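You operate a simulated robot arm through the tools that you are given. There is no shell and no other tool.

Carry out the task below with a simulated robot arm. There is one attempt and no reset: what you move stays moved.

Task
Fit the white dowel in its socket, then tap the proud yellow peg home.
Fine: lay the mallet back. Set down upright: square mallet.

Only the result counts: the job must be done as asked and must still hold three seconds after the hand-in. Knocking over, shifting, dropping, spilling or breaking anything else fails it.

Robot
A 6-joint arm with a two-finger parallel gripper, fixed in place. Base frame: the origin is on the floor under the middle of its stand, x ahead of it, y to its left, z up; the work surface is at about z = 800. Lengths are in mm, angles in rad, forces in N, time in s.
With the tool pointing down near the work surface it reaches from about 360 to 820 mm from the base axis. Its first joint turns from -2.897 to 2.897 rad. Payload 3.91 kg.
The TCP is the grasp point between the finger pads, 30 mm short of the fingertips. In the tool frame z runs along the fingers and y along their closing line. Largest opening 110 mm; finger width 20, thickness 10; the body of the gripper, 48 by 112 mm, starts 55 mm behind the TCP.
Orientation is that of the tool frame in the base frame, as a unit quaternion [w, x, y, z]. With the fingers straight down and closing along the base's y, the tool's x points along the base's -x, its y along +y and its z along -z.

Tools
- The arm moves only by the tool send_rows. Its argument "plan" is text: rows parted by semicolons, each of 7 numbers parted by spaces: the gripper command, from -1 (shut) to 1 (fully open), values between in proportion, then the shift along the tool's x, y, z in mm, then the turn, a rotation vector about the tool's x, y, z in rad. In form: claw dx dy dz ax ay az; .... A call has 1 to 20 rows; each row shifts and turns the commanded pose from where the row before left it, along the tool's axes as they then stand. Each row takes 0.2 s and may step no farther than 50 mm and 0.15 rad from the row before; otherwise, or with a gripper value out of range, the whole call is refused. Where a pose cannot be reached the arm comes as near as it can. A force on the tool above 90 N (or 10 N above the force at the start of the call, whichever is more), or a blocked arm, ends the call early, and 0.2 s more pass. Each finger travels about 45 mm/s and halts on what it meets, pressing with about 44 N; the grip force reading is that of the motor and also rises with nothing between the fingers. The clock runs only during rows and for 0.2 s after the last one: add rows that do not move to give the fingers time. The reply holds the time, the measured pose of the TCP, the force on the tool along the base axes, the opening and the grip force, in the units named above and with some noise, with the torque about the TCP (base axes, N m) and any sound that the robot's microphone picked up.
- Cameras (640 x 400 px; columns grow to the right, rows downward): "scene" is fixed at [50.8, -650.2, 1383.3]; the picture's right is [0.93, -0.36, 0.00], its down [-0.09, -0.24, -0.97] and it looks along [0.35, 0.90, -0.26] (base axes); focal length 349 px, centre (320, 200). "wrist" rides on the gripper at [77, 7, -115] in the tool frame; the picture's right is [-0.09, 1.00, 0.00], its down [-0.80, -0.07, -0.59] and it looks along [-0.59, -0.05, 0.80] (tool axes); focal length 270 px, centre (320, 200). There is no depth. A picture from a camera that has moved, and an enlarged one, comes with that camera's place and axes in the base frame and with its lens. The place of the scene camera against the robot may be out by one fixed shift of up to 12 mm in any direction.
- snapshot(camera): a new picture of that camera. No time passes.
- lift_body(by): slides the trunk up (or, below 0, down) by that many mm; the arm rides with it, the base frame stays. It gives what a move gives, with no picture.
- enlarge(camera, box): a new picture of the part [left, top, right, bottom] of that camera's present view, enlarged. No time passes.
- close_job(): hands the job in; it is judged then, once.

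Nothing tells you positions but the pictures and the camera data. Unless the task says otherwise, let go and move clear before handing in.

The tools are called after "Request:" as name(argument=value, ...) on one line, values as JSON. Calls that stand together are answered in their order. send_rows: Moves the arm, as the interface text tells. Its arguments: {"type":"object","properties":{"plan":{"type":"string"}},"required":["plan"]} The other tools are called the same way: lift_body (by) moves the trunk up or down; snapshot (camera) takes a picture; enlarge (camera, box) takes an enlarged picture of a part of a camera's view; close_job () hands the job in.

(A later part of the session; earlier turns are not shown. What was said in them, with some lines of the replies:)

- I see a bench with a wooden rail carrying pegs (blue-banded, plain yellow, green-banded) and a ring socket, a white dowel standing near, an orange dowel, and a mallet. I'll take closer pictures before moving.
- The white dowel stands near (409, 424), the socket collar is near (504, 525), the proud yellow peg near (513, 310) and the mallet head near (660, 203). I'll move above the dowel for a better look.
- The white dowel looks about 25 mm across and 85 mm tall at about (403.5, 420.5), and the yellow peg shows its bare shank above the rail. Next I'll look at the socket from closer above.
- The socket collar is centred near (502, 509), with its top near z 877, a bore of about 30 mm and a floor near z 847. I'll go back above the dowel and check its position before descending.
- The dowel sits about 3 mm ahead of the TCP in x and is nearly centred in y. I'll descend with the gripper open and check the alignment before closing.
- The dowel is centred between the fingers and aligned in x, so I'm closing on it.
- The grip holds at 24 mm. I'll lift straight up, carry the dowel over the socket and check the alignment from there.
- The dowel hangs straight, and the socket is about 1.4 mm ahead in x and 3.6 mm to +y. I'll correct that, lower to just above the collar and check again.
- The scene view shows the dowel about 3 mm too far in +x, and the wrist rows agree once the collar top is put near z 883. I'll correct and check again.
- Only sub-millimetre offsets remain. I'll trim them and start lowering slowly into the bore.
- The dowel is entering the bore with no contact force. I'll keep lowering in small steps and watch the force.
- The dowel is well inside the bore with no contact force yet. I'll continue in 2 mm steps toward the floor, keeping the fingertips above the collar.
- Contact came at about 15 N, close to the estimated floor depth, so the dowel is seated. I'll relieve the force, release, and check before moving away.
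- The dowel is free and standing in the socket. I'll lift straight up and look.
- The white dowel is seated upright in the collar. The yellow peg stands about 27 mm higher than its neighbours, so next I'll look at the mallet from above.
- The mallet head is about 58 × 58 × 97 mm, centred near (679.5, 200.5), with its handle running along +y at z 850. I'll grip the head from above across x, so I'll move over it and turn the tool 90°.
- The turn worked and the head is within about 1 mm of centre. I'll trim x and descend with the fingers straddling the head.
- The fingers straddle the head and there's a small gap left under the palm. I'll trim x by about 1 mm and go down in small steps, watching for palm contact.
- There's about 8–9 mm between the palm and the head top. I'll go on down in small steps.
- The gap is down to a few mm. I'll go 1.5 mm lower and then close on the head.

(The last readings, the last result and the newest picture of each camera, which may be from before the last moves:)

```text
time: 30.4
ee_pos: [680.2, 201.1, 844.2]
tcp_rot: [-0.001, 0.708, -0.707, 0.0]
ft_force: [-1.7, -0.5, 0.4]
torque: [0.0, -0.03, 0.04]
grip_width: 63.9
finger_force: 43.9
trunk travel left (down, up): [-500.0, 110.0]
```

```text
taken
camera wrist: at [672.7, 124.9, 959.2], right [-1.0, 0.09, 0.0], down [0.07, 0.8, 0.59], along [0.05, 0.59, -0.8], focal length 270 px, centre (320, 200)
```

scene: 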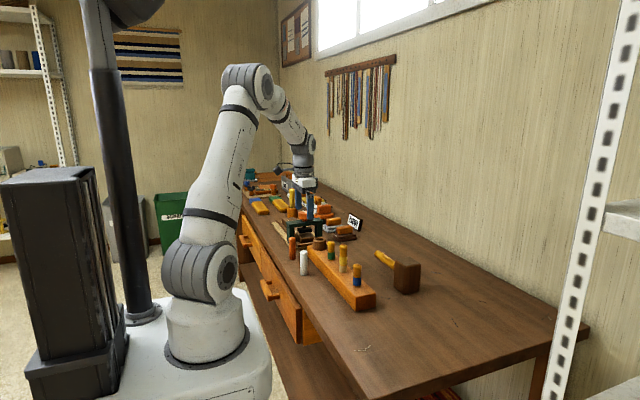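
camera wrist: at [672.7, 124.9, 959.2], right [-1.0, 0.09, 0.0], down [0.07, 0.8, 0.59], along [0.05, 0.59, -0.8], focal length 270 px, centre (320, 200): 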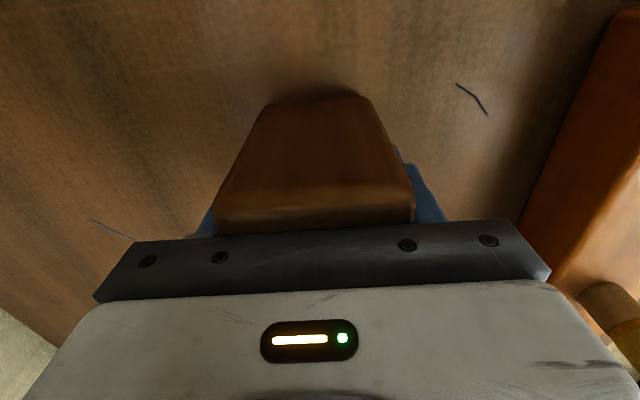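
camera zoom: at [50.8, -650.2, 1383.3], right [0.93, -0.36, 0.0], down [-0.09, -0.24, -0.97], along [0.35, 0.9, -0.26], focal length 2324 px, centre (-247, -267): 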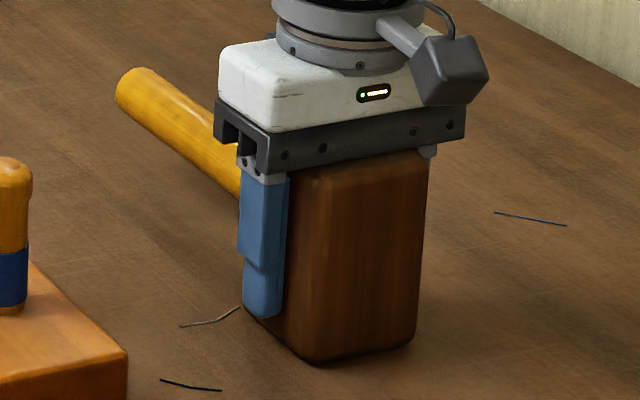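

The head is gripped at 64 mm. I'll lift it straight up and check that it hangs level.

Request:
send_rows(plan="-1 0 0 -5 0 0 0;-1 0 0 -15 0 0 0;-1 0 0 0 0 0 0")

Request:
enlarge(camera="scene", box=[350, 220, 440, 305])

```text
time: 31.2
ee_pos: [680.7, 201.4, 864.9]
tcp_rot: [0.0, -0.707, 0.708, 0.001]
ft_force: [0.4, 0.0, -3.8]
torque: [-0.08, 0.05, 0.0]
grip_width: 63.5
finger_force: 43.8
trunk travel left (down, up): [-500.0, 110.0]
```

```text
4.71 times, centred on (395, 262) of scene
camera zoom: at [50.8, -650.2, 1383.3], right [0.93, -0.36, 0.0], down [-0.09, -0.24, -0.97], along [0.35, 0.9, -0.26], focal length 1640 px, centre (-33, -94)
```

zoom: 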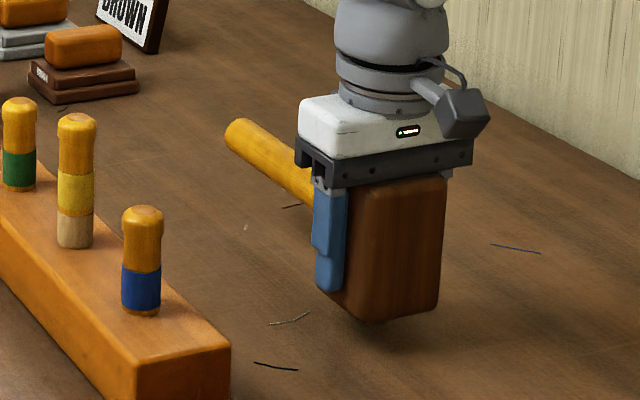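

The mallet weighs about 4 N and hangs level. I'll lift it well clear, carry it above the yellow peg, and check.

Request:
send_rows(plan="-1 0 0 -40 0 0 0;-1 0 0 -40 0 0 0;-1 0 0 -40 0 0 0;-1 0 0 -40 0 0 0;-1 0 0 0 0 0 0;-1 -20.2 36.4 0 0 0 0;-1 -20.2 36.4 0 0 0 0;-1 -20.2 36.4 0 0 0 0;-1 -20.2 36.4 0 0 0 0;-1 -20.2 36.4 0 0 0 0;-1 0 0 0 0 0 0;-1 0 0 0 0 0 0")

Request:
snapshot(camera="scene")

Request:
snapshot(camera="wrist")

```text
time: 33.8
ee_pos: [500.7, 302.5, 1025.7]
tcp_rot: [0.0, 0.707, -0.707, 0.0]
ft_force: [0.2, 0.0, -4.2]
torque: [-0.06, 0.02, 0.0]
grip_width: 63.5
finger_force: 43.4
trunk travel left (down, up): [-500.0, 110.0]
```

```text
taken
```

scene: 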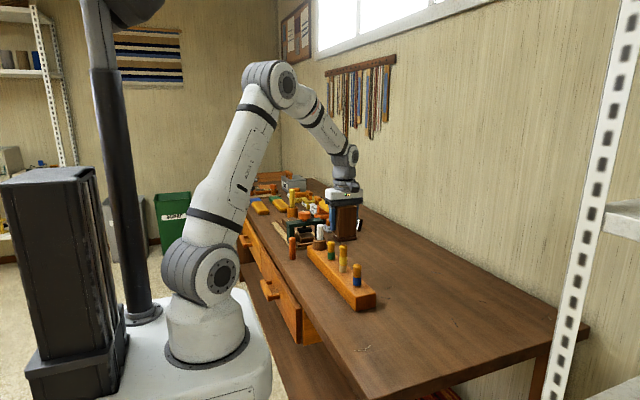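

```text
taken
camera wrist: at [492.8, 226.3, 1140.3], right [-1.0, 0.09, 0.0], down [0.07, 0.8, 0.59], along [0.05, 0.59, -0.8], focal length 270 px, centre (320, 200)
```

wrist: 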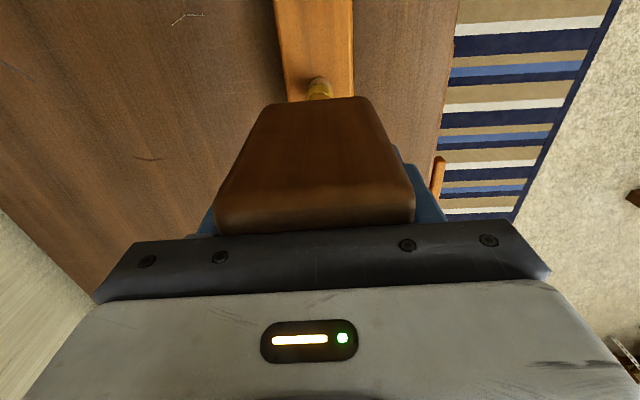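

The mallet is over the yellow peg at (500, 302) and clear of everything. I'll turn it so the handle points to +x, away from the other pegs and the dowel.

Request:
send_rows(plan="-1 0 0 0 0 0 0.1428;-1 0 0 0 0 0 0.1428;-1 0 0 0 0 0 0.1428;-1 0 0 0 0 0 0.1428;-1 0 0 0 0 0 0.1428;-1 0 0 0 0 0 0.1428;-1 0 0 0 0 0 0.1428;-1 0 0 0 0 0 0.1428;-1 0 0 0 0 0 0.1428;-1 0 0 0 0 0 0.1428;-1 0 0 0 0 0 0.1428;-1 0 0 0 0 0 0;-1 0 0 0 0 0 0")

Request:
enlarge(camera="scene", box=[290, 175, 400, 300])

Request:
snapshot(camera="wrist")

```text
time: 36.6
ee_pos: [497.8, 302.4, 1025.1]
tcp_rot: [-0.001, 0.001, 1.0, -0.001]
ft_force: [-0.1, 0.2, -3.5]
torque: [0.0, 0.1, -0.02]
grip_width: 63.7
finger_force: 44.1
trunk travel left (down, up): [-500.0, 110.0]
```

```text
3.20 times, centred on (345, 238) of scene
camera zoom: at [50.8, -650.2, 1383.3], right [0.93, -0.36, 0.0], down [-0.09, -0.24, -0.97], along [0.35, 0.9, -0.26], focal length 1115 px, centre (240, 80)
```

zoom: 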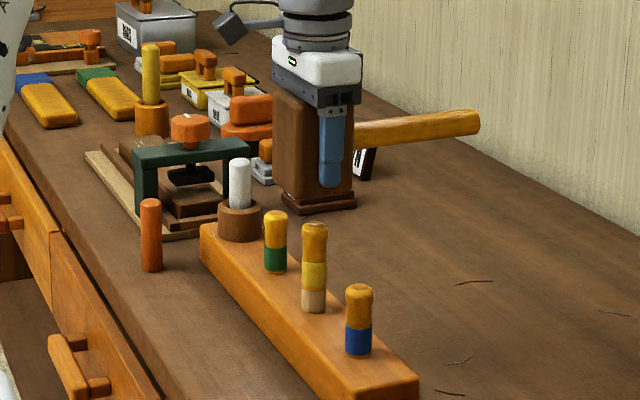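

```text
taken
camera wrist: at [420.7, 310.2, 1139.3], right [0.09, 1.0, 0.0], down [0.8, -0.07, 0.59], along [0.59, -0.05, -0.8], focal length 270 px, centre (320, 200)
```

wrist: 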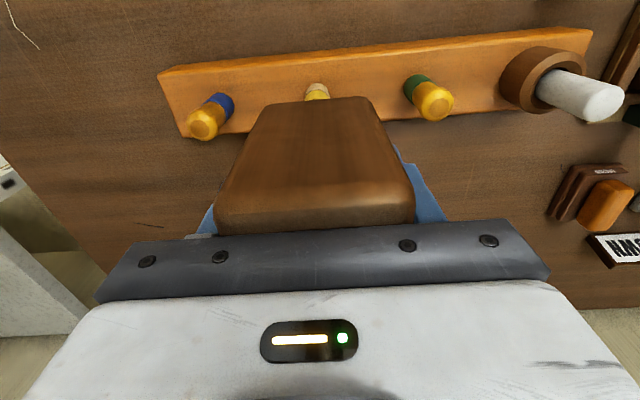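

The head is aligned over the peg, with its underside about 40 mm above the peg top. I'll lower it to just above the peg.

Request:
send_rows(plan="-1 0 0 15 0 0 0;-1 0 0 15 0 0 0;-1 0 0 0 0 0 0")

Request:
enlarge(camera="scene", box=[310, 200, 380, 295])

```text
time: 37.4
ee_pos: [499.7, 302.2, 996.3]
tcp_rot: [0.0, 0.0, 1.0, 0.0]
ft_force: [0.0, -1.7, -3.5]
torque: [0.0, 0.08, 0.0]
grip_width: 63.8
finger_force: 44.2
trunk travel left (down, up): [-500.0, 110.0]
```

```text
4.21 times, centred on (345, 248) of scene
camera zoom: at [50.8, -650.2, 1383.3], right [0.93, -0.36, 0.0], down [-0.09, -0.24, -0.97], along [0.35, 0.9, -0.26], focal length 1468 px, centre (215, 0)
```

zoom: 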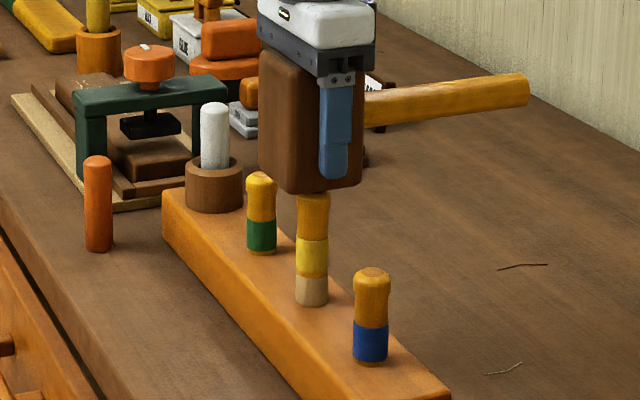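

The head bottom is nearly on the peg. I'll keep going gently in small steps until there is contact.

Request:
send_rows(plan="-1 0 0 3 0 0 0;-1 0 0 3 0 0 0;-1 0 0 3 0 0 0;-1 0 0 0 0 0 0")

Request:
enlarge(camera="scene", box=[320, 220, 370, 295])

```text
time: 38.4
ee_pos: [498.7, 303.9, 987.3]
tcp_rot: [0.001, -0.001, 1.0, -0.001]
ft_force: [0.9, 0.9, 5.7]
torque: [-0.03, 0.13, -0.03]
grip_width: 63.7
finger_force: 44.0
trunk travel left (down, up): [-500.0, 110.0]
```

```text
5.33 times, centred on (345, 258) of scene
camera zoom: at [50.8, -650.2, 1383.3], right [0.93, -0.36, 0.0], down [-0.09, -0.24, -0.97], along [0.35, 0.9, -0.26], focal length 1859 px, centre (187, -107)
```

zoom: 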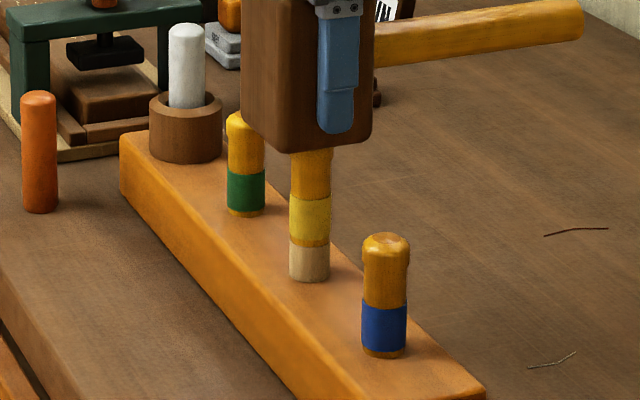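

Contact came at about 9 N with the head bottom at z ≈ 943, the peg's proud height. I'll press on in small steps and watch whether the peg moves.

Request:
send_rows(plan="-1 0 0 1 0 0 0;-1 0 0 1 0 0 0;-1 0 0 0 0 0 0")

Request:
enlarge(camera="scene", box=[320, 220, 370, 295])

```text
time: 39.2
ee_pos: [497.2, 303.3, 984.7]
tcp_rot: [0.0, -0.001, 1.0, 0.0]
ft_force: [-0.9, 2.7, 4.2]
torque: [0.14, 0.13, 0.06]
grip_width: 63.9
finger_force: 43.9
trunk travel left (down, up): [-500.0, 110.0]
```

```text
5.33 times, centred on (345, 258) of scene
camera zoom: at [50.8, -650.2, 1383.3], right [0.93, -0.36, 0.0], down [-0.09, -0.24, -0.97], along [0.35, 0.9, -0.26], focal length 1859 px, centre (187, -107)
```

zoom: 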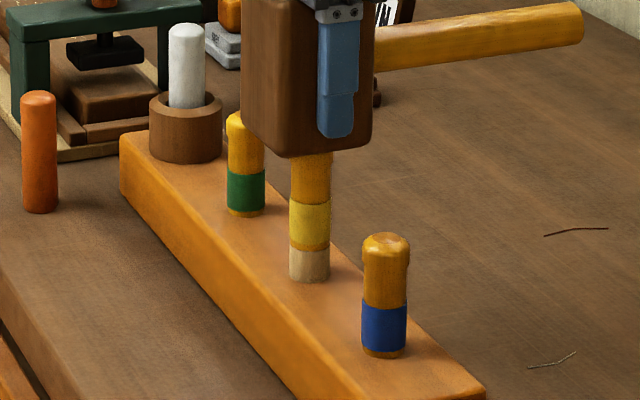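

The peg is moving down easily; less of its bare shank shows. I'll continue in steps.

Request:
send_rows(plan="-1 0 0 1.5 0 0 0;-1 0 0 1.5 0 0 0;-1 0 0 1.5 0 0 0;-1 0 0 1.5 0 0 0;-1 0 0 1.5 0 0 0;-1 0 0 1.5 0 0 0;-1 0 0 0 0 0 0")

Request:
enlarge(camera="scene", box=[320, 220, 370, 295])

```text
time: 40.8
ee_pos: [498.0, 301.7, 974.7]
tcp_rot: [0.0, 0.0, 1.0, 0.0]
ft_force: [2.0, 2.0, 1.8]
torque: [0.08, -0.09, 0.01]
grip_width: 63.9
finger_force: 43.8
trunk travel left (down, up): [-500.0, 110.0]
```

```text
5.33 times, centred on (345, 258) of scene
camera zoom: at [50.8, -650.2, 1383.3], right [0.93, -0.36, 0.0], down [-0.09, -0.24, -0.97], along [0.35, 0.9, -0.26], focal length 1859 px, centre (187, -107)
```

zoom: 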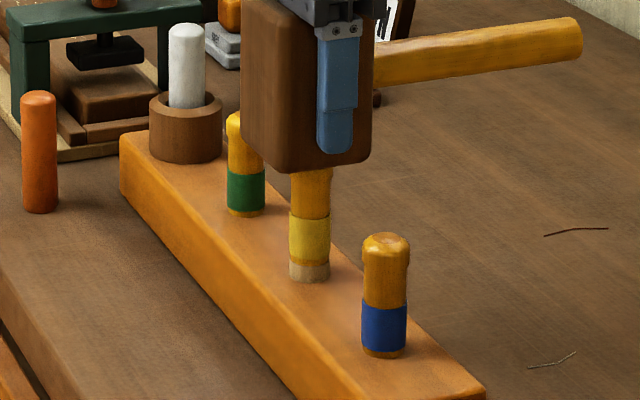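

About 10 mm of bare shank is left. I'll continue.

Request:
send_rows(plan="-1 0 0 1.5 0 0 0;-1 0 0 1.5 0 0 0;-1 0 0 1.5 0 0 0;-1 0 0 1.5 0 0 0;-1 0 0 1 0 0 0;-1 0 0 0 0 0 0")

Request:
enlarge(camera="scene", box=[320, 220, 370, 295])

```text
time: 42.2
ee_pos: [497.6, 301.7, 968.2]
tcp_rot: [0.0, 0.0, 1.0, 0.0]
ft_force: [0.5, 1.5, 3.5]
torque: [0.1, 0.03, -0.01]
grip_width: 63.8
finger_force: 44.6
trunk travel left (down, up): [-500.0, 110.0]
```

```text
5.33 times, centred on (345, 258) of scene
camera zoom: at [50.8, -650.2, 1383.3], right [0.93, -0.36, 0.0], down [-0.09, -0.24, -0.97], along [0.35, 0.9, -0.26], focal length 1859 px, centre (187, -107)
```

zoom: 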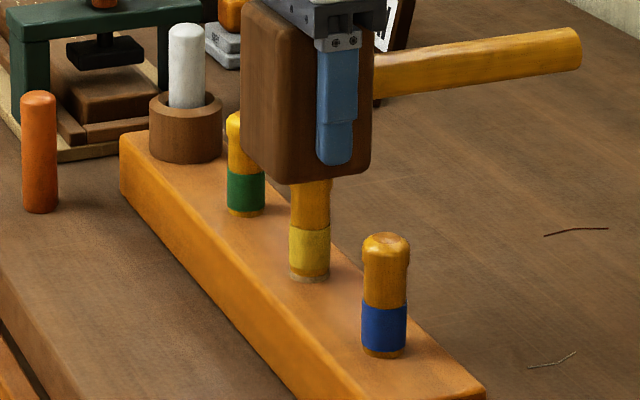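

Request:
send_rows(plan="-1 0 0 1 0 0 0;-1 0 0 1 0 0 0;-1 0 0 0 0 0 0")

Request:
enlarge(camera="scene", box=[330, 250, 370, 295])

```text
time: 43.0
ee_pos: [498.4, 302.0, 966.4]
tcp_rot: [0.0, 0.0, 1.0, 0.0]
ft_force: [-3.3, 1.3, 2.2]
torque: [0.09, 0.11, 0.02]
grip_width: 63.7
finger_force: 44.0
trunk travel left (down, up): [-500.0, 110.0]
```

```text
8.89 times, centred on (350, 272) of scene
camera zoom: at [50.8, -650.2, 1383.3], right [0.93, -0.36, 0.0], down [-0.09, -0.24, -0.97], along [0.35, 0.9, -0.26], focal length 3098 px, centre (53, -444)
```

zoom: 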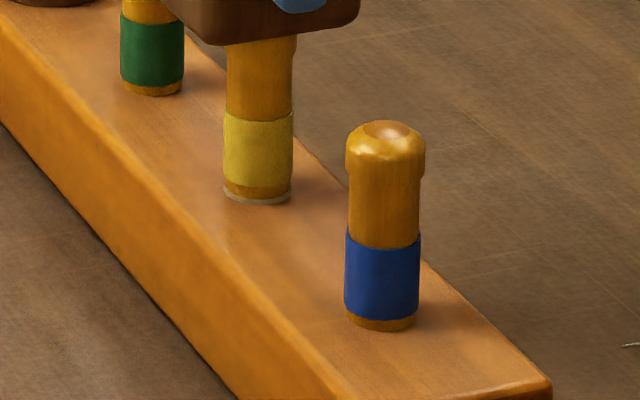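

Only about 2 mm of bare wood remains. I'll push on 1 mm at a time and watch for the stop.

Request:
send_rows(plan="-1 0 0 1 0 0 0;-1 0 0 0 0 0 0")

Request:
enlarge(camera="scene", box=[330, 250, 370, 295])

```text
time: 43.6
ee_pos: [498.4, 301.8, 964.8]
tcp_rot: [0.0, 0.0, 1.0, 0.0]
ft_force: [-1.2, -0.1, 1.3]
torque: [-0.01, 0.13, 0.05]
grip_width: 63.6
finger_force: 44.1
trunk travel left (down, up): [-500.0, 110.0]
```

```text
8.89 times, centred on (350, 272) of scene
camera zoom: at [50.8, -650.2, 1383.3], right [0.93, -0.36, 0.0], down [-0.09, -0.24, -0.97], along [0.35, 0.9, -0.26], focal length 3098 px, centre (53, -444)
```

zoom: 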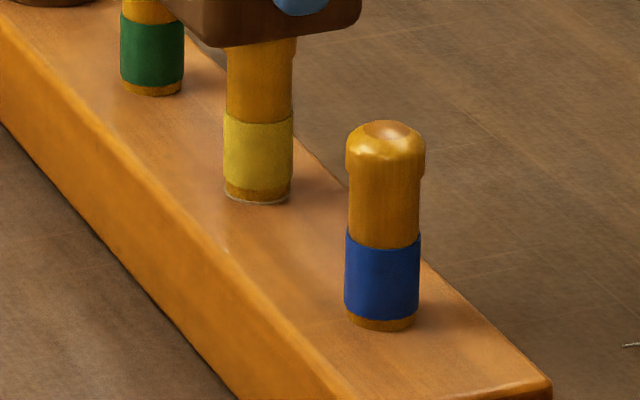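

Request:
send_rows(plan="-1 0 0 1 0 0 0;-1 0 0 0 0 0 0")

Request:
enlarge(camera="scene", box=[330, 250, 370, 295])

```text
time: 44.2
ee_pos: [498.3, 302.4, 965.3]
tcp_rot: [0.0, 0.0, 1.0, 0.0]
ft_force: [-0.7, -0.6, 0.9]
torque: [0.04, 0.11, -0.02]
grip_width: 64.0
finger_force: 44.4
trunk travel left (down, up): [-500.0, 110.0]
```

```text
8.89 times, centred on (350, 272) of scene
camera zoom: at [50.8, -650.2, 1383.3], right [0.93, -0.36, 0.0], down [-0.09, -0.24, -0.97], along [0.35, 0.9, -0.26], focal length 3098 px, centre (53, -444)
```

zoom: 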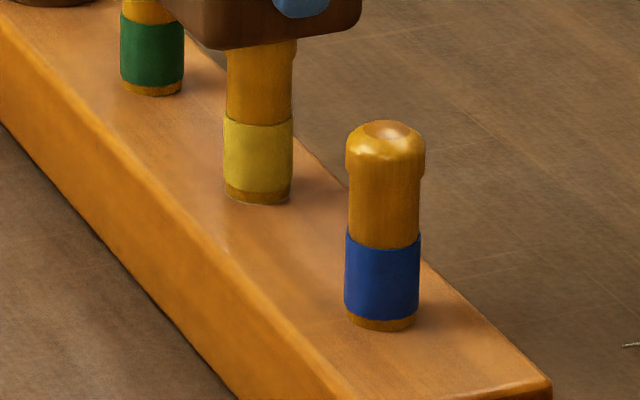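

Request:
enlarge(camera="scene", box=[340, 260, 366, 290])

Request:
send_rows(plan="-1 0 0 0.5 0 0 0;-1 0 0 0 0 0 0")

Request:
enlarge(camera="scene", box=[340, 260, 366, 290])

```text
13.33 times, centred on (353, 275) of scene
camera zoom: at [50.8, -650.2, 1383.3], right [0.93, -0.36, 0.0], down [-0.09, -0.24, -0.97], along [0.35, 0.9, -0.26], focal length 4648 px, centre (-120, -800)
```

zoom: 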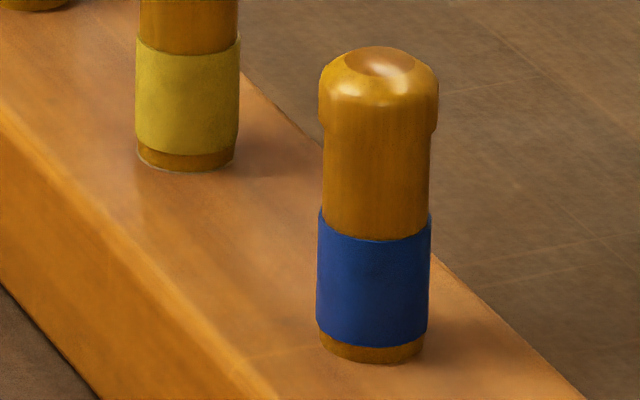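

```text
time: 44.8
ee_pos: [498.6, 302.7, 964.1]
tcp_rot: [0.0, 0.0, 1.0, 0.0]
ft_force: [0.0, -0.1, 1.8]
torque: [0.0, 0.07, 0.0]
grip_width: 63.6
finger_force: 43.7
trunk travel left (down, up): [-500.0, 110.0]
```

```text
13.33 times, centred on (353, 275) of scene
camera zoom: at [50.8, -650.2, 1383.3], right [0.93, -0.36, 0.0], down [-0.09, -0.24, -0.97], along [0.35, 0.9, -0.26], focal length 4648 px, centre (-120, -800)
```

zoom: 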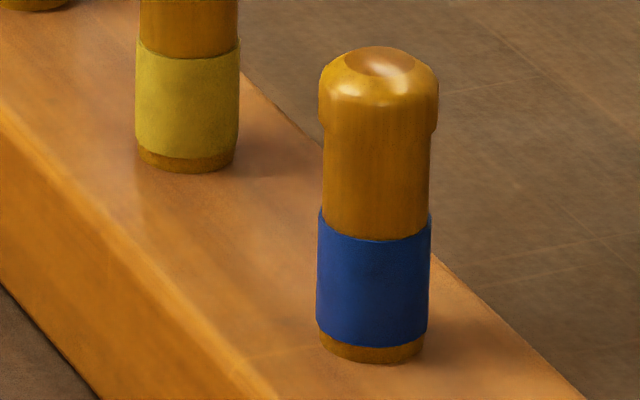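

The bare shank is now hidden and the yellow peg's lower trim matches its neighbours. I'll lift the mallet off and compare peg heights.

Request:
send_rows(plan="-1 0 0 -5 0 0 0;-1 0 0 -20 0 0 0;-1 0 0 -37 0 0 0;-1 0 0 0 0 0 0;-1 0 0 0 0 0 0")

Request:
enlarge(camera="scene", box=[320, 230, 370, 295])

Request:
snapshot(camera="wrist")

```text
time: 46.0
ee_pos: [498.6, 301.8, 1026.4]
tcp_rot: [0.001, 0.0, 1.0, 0.0]
ft_force: [0.7, 0.7, -3.6]
torque: [-0.04, 0.09, -0.01]
grip_width: 63.8
finger_force: 43.7
trunk travel left (down, up): [-500.0, 110.0]
```

```text
6.15 times, centred on (345, 262) of scene
camera zoom: at [50.8, -650.2, 1383.3], right [0.93, -0.36, 0.0], down [-0.09, -0.24, -0.97], along [0.35, 0.9, -0.26], focal length 2145 px, centre (166, -185)
```

zoom: 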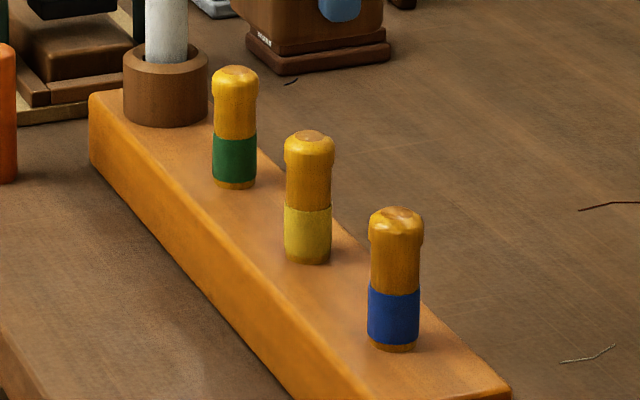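

```text
taken
camera wrist: at [420.8, 309.0, 1140.0], right [0.09, 1.0, 0.0], down [0.8, -0.07, 0.59], along [0.59, -0.05, -0.8], focal length 270 px, centre (320, 200)
```

wrist: 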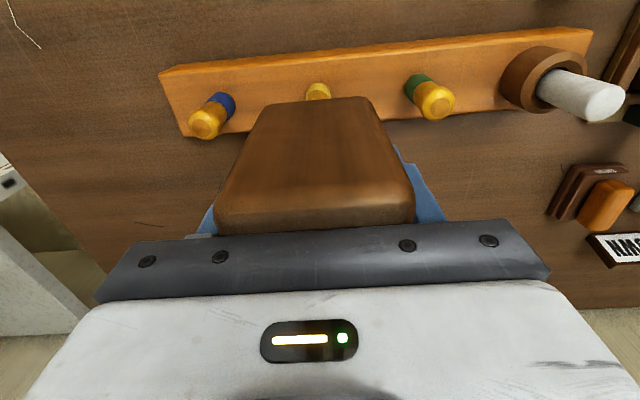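

Request:
enlarge(camera="scene", box=[333, 246, 363, 276])

Request:
enlarge(camera="scene", box=[318, 232, 348, 262])

Request:
enlarge(camera="scene", box=[342, 258, 372, 288])

```text
13.33 times, centred on (348, 261) of scene
camera zoom: at [50.8, -650.2, 1383.3], right [0.93, -0.36, 0.0], down [-0.09, -0.24, -0.97], along [0.35, 0.9, -0.26], focal length 4648 px, centre (-53, -613)
```

zoom: 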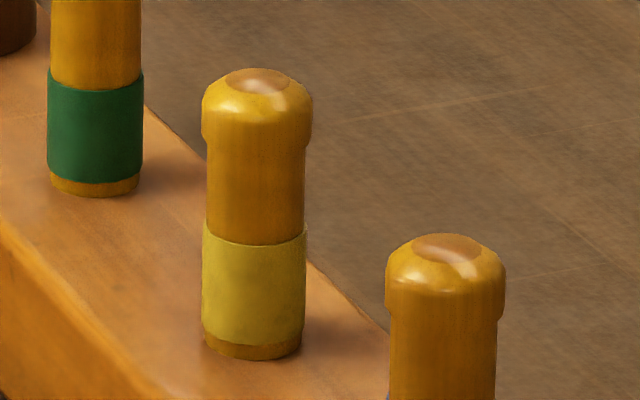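

```text
13.33 times, centred on (333, 247) of scene
camera zoom: at [50.8, -650.2, 1383.3], right [0.93, -0.36, 0.0], down [-0.09, -0.24, -0.97], along [0.35, 0.9, -0.26], focal length 4648 px, centre (147, -427)
```

zoom: 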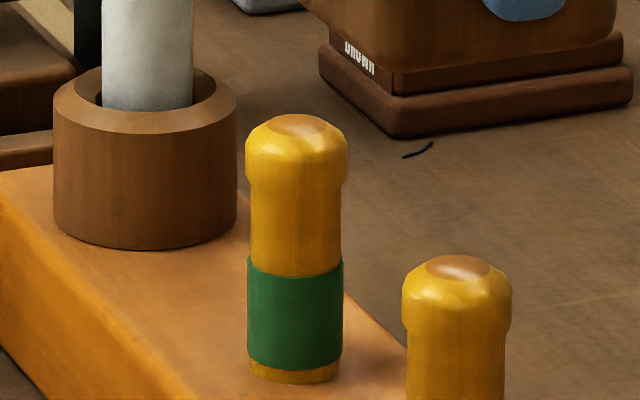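

```text
13.33 times, centred on (357, 273) of scene
camera zoom: at [50.8, -650.2, 1383.3], right [0.93, -0.36, 0.0], down [-0.09, -0.24, -0.97], along [0.35, 0.9, -0.26], focal length 4648 px, centre (-173, -773)
```

zoom: 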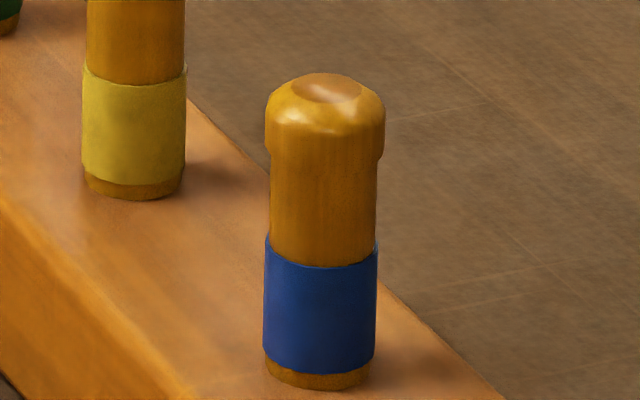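

All three pegs now stand at the same height with matching trim. I'll turn the mallet back and carry it to above its original place.

Request:
send_rows(plan="-1 0 0 0 0 0 -0.1428;-1 0 0 0 0 0 -0.1428;-1 0 0 0 0 0 -0.1428;-1 0 0 0 0 0 -0.1428;-1 0 0 0 0 0 -0.1428;-1 0 0 0 0 0 -0.1428;-1 0 0 0 0 0 -0.1428;-1 0 0 0 0 0 -0.1428;-1 0 0 0 0 0 -0.1428;-1 0 0 0 0 0 -0.1428;-1 0 0 0 0 0 -0.1428;-1 0 0 0 0 0 0;-1 20.2 -36.4 0 0 0 0;-1 20.2 -36.4 0 0 0 0;-1 20.2 -36.4 0 0 0 0;-1 20.2 -36.4 0 0 0 0;-1 20.2 -36.4 0 0 0 0;-1 0 0 0 0 0 0;-1 0 0 0 0 0 0")

Request:
enlarge(camera="scene", box=[300, 180, 460, 305])

Request:
snapshot(camera="wrist")

```text
time: 50.0
ee_pos: [680.6, 200.1, 1026.2]
tcp_rot: [0.0, 0.707, -0.707, 0.0]
ft_force: [0.4, -0.2, -3.6]
torque: [-0.11, 0.01, -0.02]
grip_width: 63.5
finger_force: 43.7
trunk travel left (down, up): [-500.0, 110.0]
```

```text
3.20 times, centred on (380, 242) of scene
camera zoom: at [50.8, -650.2, 1383.3], right [0.93, -0.36, 0.0], down [-0.09, -0.24, -0.97], along [0.35, 0.9, -0.26], focal length 1115 px, centre (128, 64)
```

zoom: 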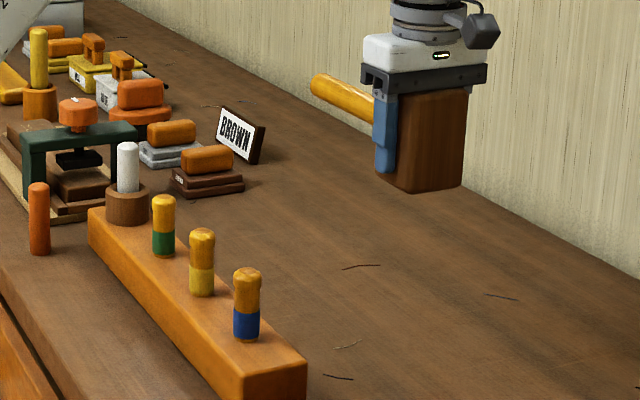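

```text
taken
camera wrist: at [673.9, 123.4, 1140.5], right [-1.0, 0.09, 0.0], down [0.07, 0.8, 0.59], along [0.05, 0.59, -0.8], focal length 270 px, centre (320, 200)
```

wrist: 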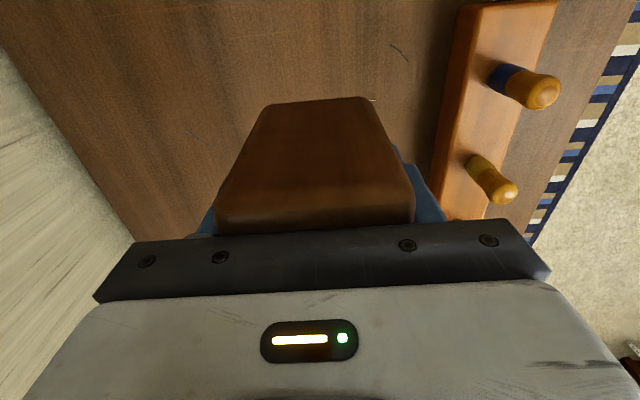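

I'm back over the original spot. I'll lower it and ease down the last few mm.

Request:
send_rows(plan="-1 0 0 40 0 0 0;-1 0 0 40 0 0 0;-1 0 0 40 0 0 0;-1 0 0 35 0 0 0;-1 0 0 15 0 0 0;-1 0 0 5 0 0 0;-1 0 0 2 0 0 0;-1 0 0 0 0 0 0;-1 0 0 0 0 0 0")

Request:
enlarge(camera="scene", box=[370, 240, 430, 305])

```text
time: 52.0
ee_pos: [680.2, 203.4, 849.0]
tcp_rot: [0.001, 0.707, -0.707, -0.001]
ft_force: [0.0, 0.5, -3.4]
torque: [-0.12, 0.02, -0.01]
grip_width: 63.8
finger_force: 43.6
trunk travel left (down, up): [-500.0, 110.0]
```

```text
6.15 times, centred on (400, 272) of scene
camera zoom: at [50.8, -650.2, 1383.3], right [0.93, -0.36, 0.0], down [-0.09, -0.24, -0.97], along [0.35, 0.9, -0.26], focal length 2145 px, centre (-172, -246)
```

zoom: 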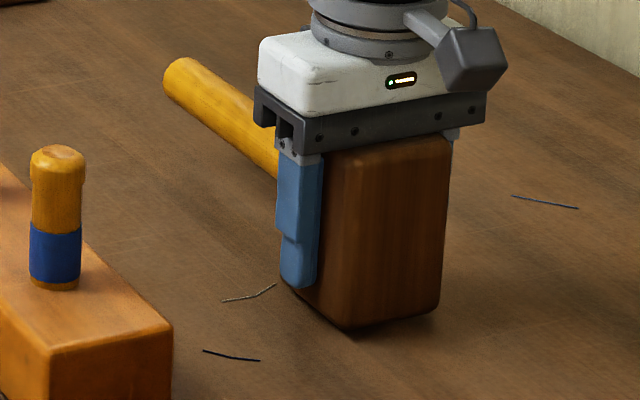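

About 3–4 mm remain. I'll ease down a millimetre at a time until the bench takes the weight.

Request:
send_rows(plan="-1 0 0 1 0 0 0;-1 0 0 1 0 0 0;-1 0 0 0.7 0 0 0;-1 0 0 0 0 0 0")

```text
time: 53.0
ee_pos: [680.2, 201.2, 846.6]
tcp_rot: [0.001, 0.707, -0.707, 0.0]
ft_force: [-0.7, -0.4, -3.7]
torque: [-0.04, 0.04, 0.0]
grip_width: 63.6
finger_force: 44.0
trunk travel left (down, up): [-500.0, 110.0]
```

Request:
send_rows(plan="-1 0 0 0.7 0 0 0;-1 0 0 0.5 0 0 0;-1 0 0 0 0 0 0")

```text
time: 53.8
ee_pos: [680.0, 201.8, 845.0]
tcp_rot: [0.001, -0.707, 0.707, 0.0]
ft_force: [0.3, -0.8, -0.9]
torque: [-0.09, -0.07, 0.01]
grip_width: 64.0
finger_force: 43.6
trunk travel left (down, up): [-500.0, 110.0]
```

The bench has taken most of the weight. I'll ease 0.3 mm more and open.

Request:
send_rows(plan="-1 0 0 0.3 0 0 0;-1 0 0 0 0 0 0;1 0 0 0 0 0 0;1 0 0 0 0 0 0;1 0 0 0 0 0 0;1 0 0 0 0 0 0;1 0 0 0 0 0 0")

Request:
enlarge(camera="scene", box=[370, 240, 430, 305])

```text
time: 55.4
ee_pos: [679.9, 201.2, 844.3]
tcp_rot: [0.0, -0.707, 0.707, 0.0]
ft_force: [0.0, 0.3, 1.1]
torque: [0.02, 0.0, -0.04]
grip_width: 109.6
finger_force: 0.0
trunk travel left (down, up): [-500.0, 110.0]
```

```text
6.15 times, centred on (400, 272) of scene
camera zoom: at [50.8, -650.2, 1383.3], right [0.93, -0.36, 0.0], down [-0.09, -0.24, -0.97], along [0.35, 0.9, -0.26], focal length 2145 px, centre (-172, -246)
```

zoom: 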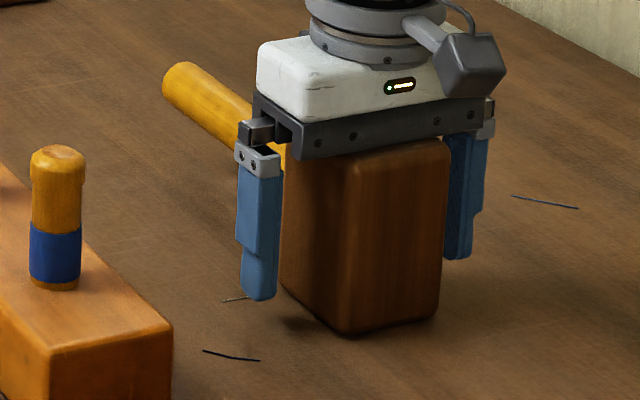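

The mallet stands free with the fingers open. I'll raise the arm straight up and clear, then check the whole scene.

Request:
send_rows(plan="1 0 0 -10 0 0 0;1 0 0 -30 0 0 0;1 0 0 -40 0 0 0;1 0 0 -40 0 0 0;1 0 0 -45 0 0 0;1 0 0 -45 0 0 0;1 0 0 -45 0 0 0;1 0 0 0 0 0 0;1 0 0 0 0 0 0")

Request:
enlarge(camera="scene", box=[270, 170, 430, 320])

Request:
enlarge(camera="scene", box=[360, 235, 440, 305])

Request:
snapshot(camera="wrist")

```text
time: 57.4
ee_pos: [678.0, 198.9, 1099.7]
tcp_rot: [0.0, -0.707, 0.707, 0.0]
ft_force: [0.3, 0.4, 0.9]
torque: [-0.01, 0.03, 0.0]
grip_width: 110.1
finger_force: 0.1
trunk travel left (down, up): [-500.0, 110.0]
```

```text
2.67 times, centred on (350, 245) of scene
camera zoom: at [50.8, -650.2, 1383.3], right [0.93, -0.36, 0.0], down [-0.09, -0.24, -0.97], along [0.35, 0.9, -0.26], focal length 930 px, centre (240, 80)
```

zoom: 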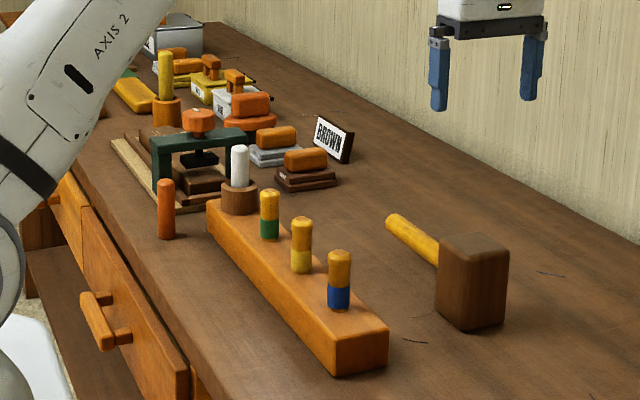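

```text
5.71 times, centred on (400, 270) of scene
camera zoom: at [50.8, -650.2, 1383.3], right [0.93, -0.36, 0.0], down [-0.09, -0.24, -0.97], along [0.35, 0.9, -0.26], focal length 1992 px, centre (-137, -200)
```

zoom: 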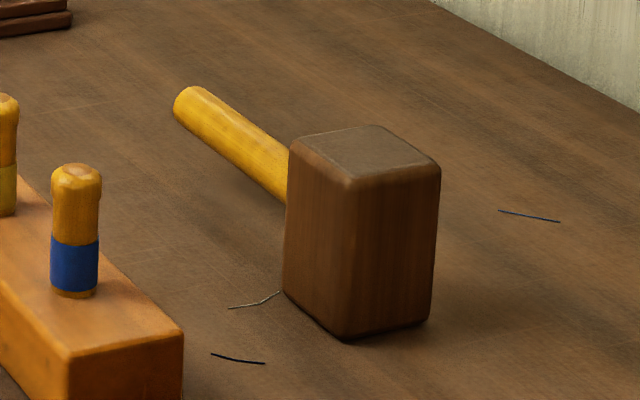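

```text
taken
camera wrist: at [671.3, 122.5, 1214.6], right [-1.0, 0.09, 0.0], down [0.07, 0.8, 0.59], along [0.05, 0.59, -0.8], focal length 270 px, centre (320, 200)
```

wrist: 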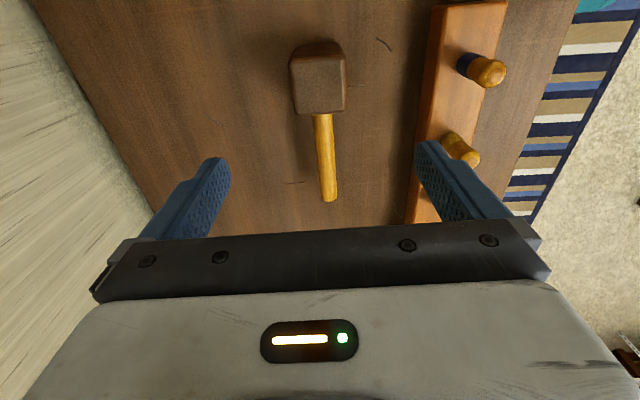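

The mallet stands upright where it started and the yellow peg is level with its neighbours. I'll take one last close look at the dowel and pegs before handing in.

Request:
enlarge(camera="scene", box=[305, 215, 365, 275])

Request:
snapshot(camera="scene")

```text
6.67 times, centred on (335, 245) of scene
camera zoom: at [50.8, -650.2, 1383.3], right [0.93, -0.36, 0.0], down [-0.09, -0.24, -0.97], along [0.35, 0.9, -0.26], focal length 2324 px, centre (220, -100)
```

zoom: 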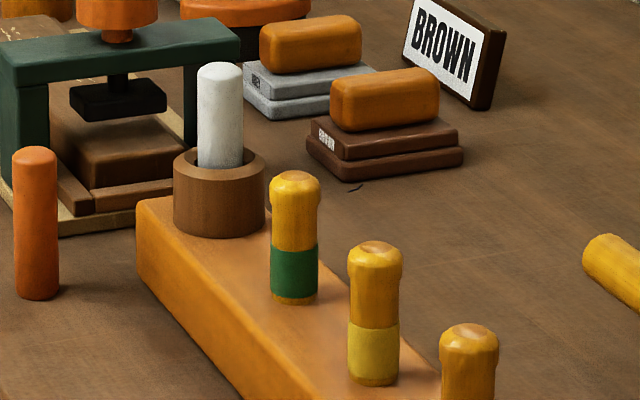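

```text
taken
```

scene: 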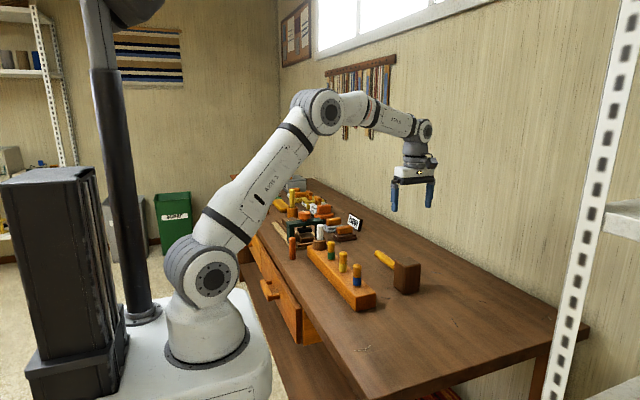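

The white dowel stands seated in the collar, the yellow peg is level with the green and blue ones, and the mallet is upright in its original spot. Nothing else has moved and the gripper is clear, so I'm handing in.

Request:
close_job()

```text
The job is handed in.
```

I fitted the white dowel in its socket, drove the yellow peg home and put the mallet back. The job is handed in, but I haven't seen a verdict.

- **White dowel:** it stands upright in the brown collar at the end of the rail. I lowered it until I felt about 15 N of contact, at the depth I had estimated for the bottom of the socket, then let go.
- **Yellow peg:** its bare shank is hidden, and its top is level with the green and blue pegs to within about 0.5 mm. I pressed it down gently with the mallet head rather than striking it. It slid with only a few newtons and I never felt a hard stop, so I judged "home" by matching its neighbours.
- **Mallet:** it is back where it started, standing on its head with the handle along the same line.

In the last pictures nothing else had moved, and the gripper was open and well clear.
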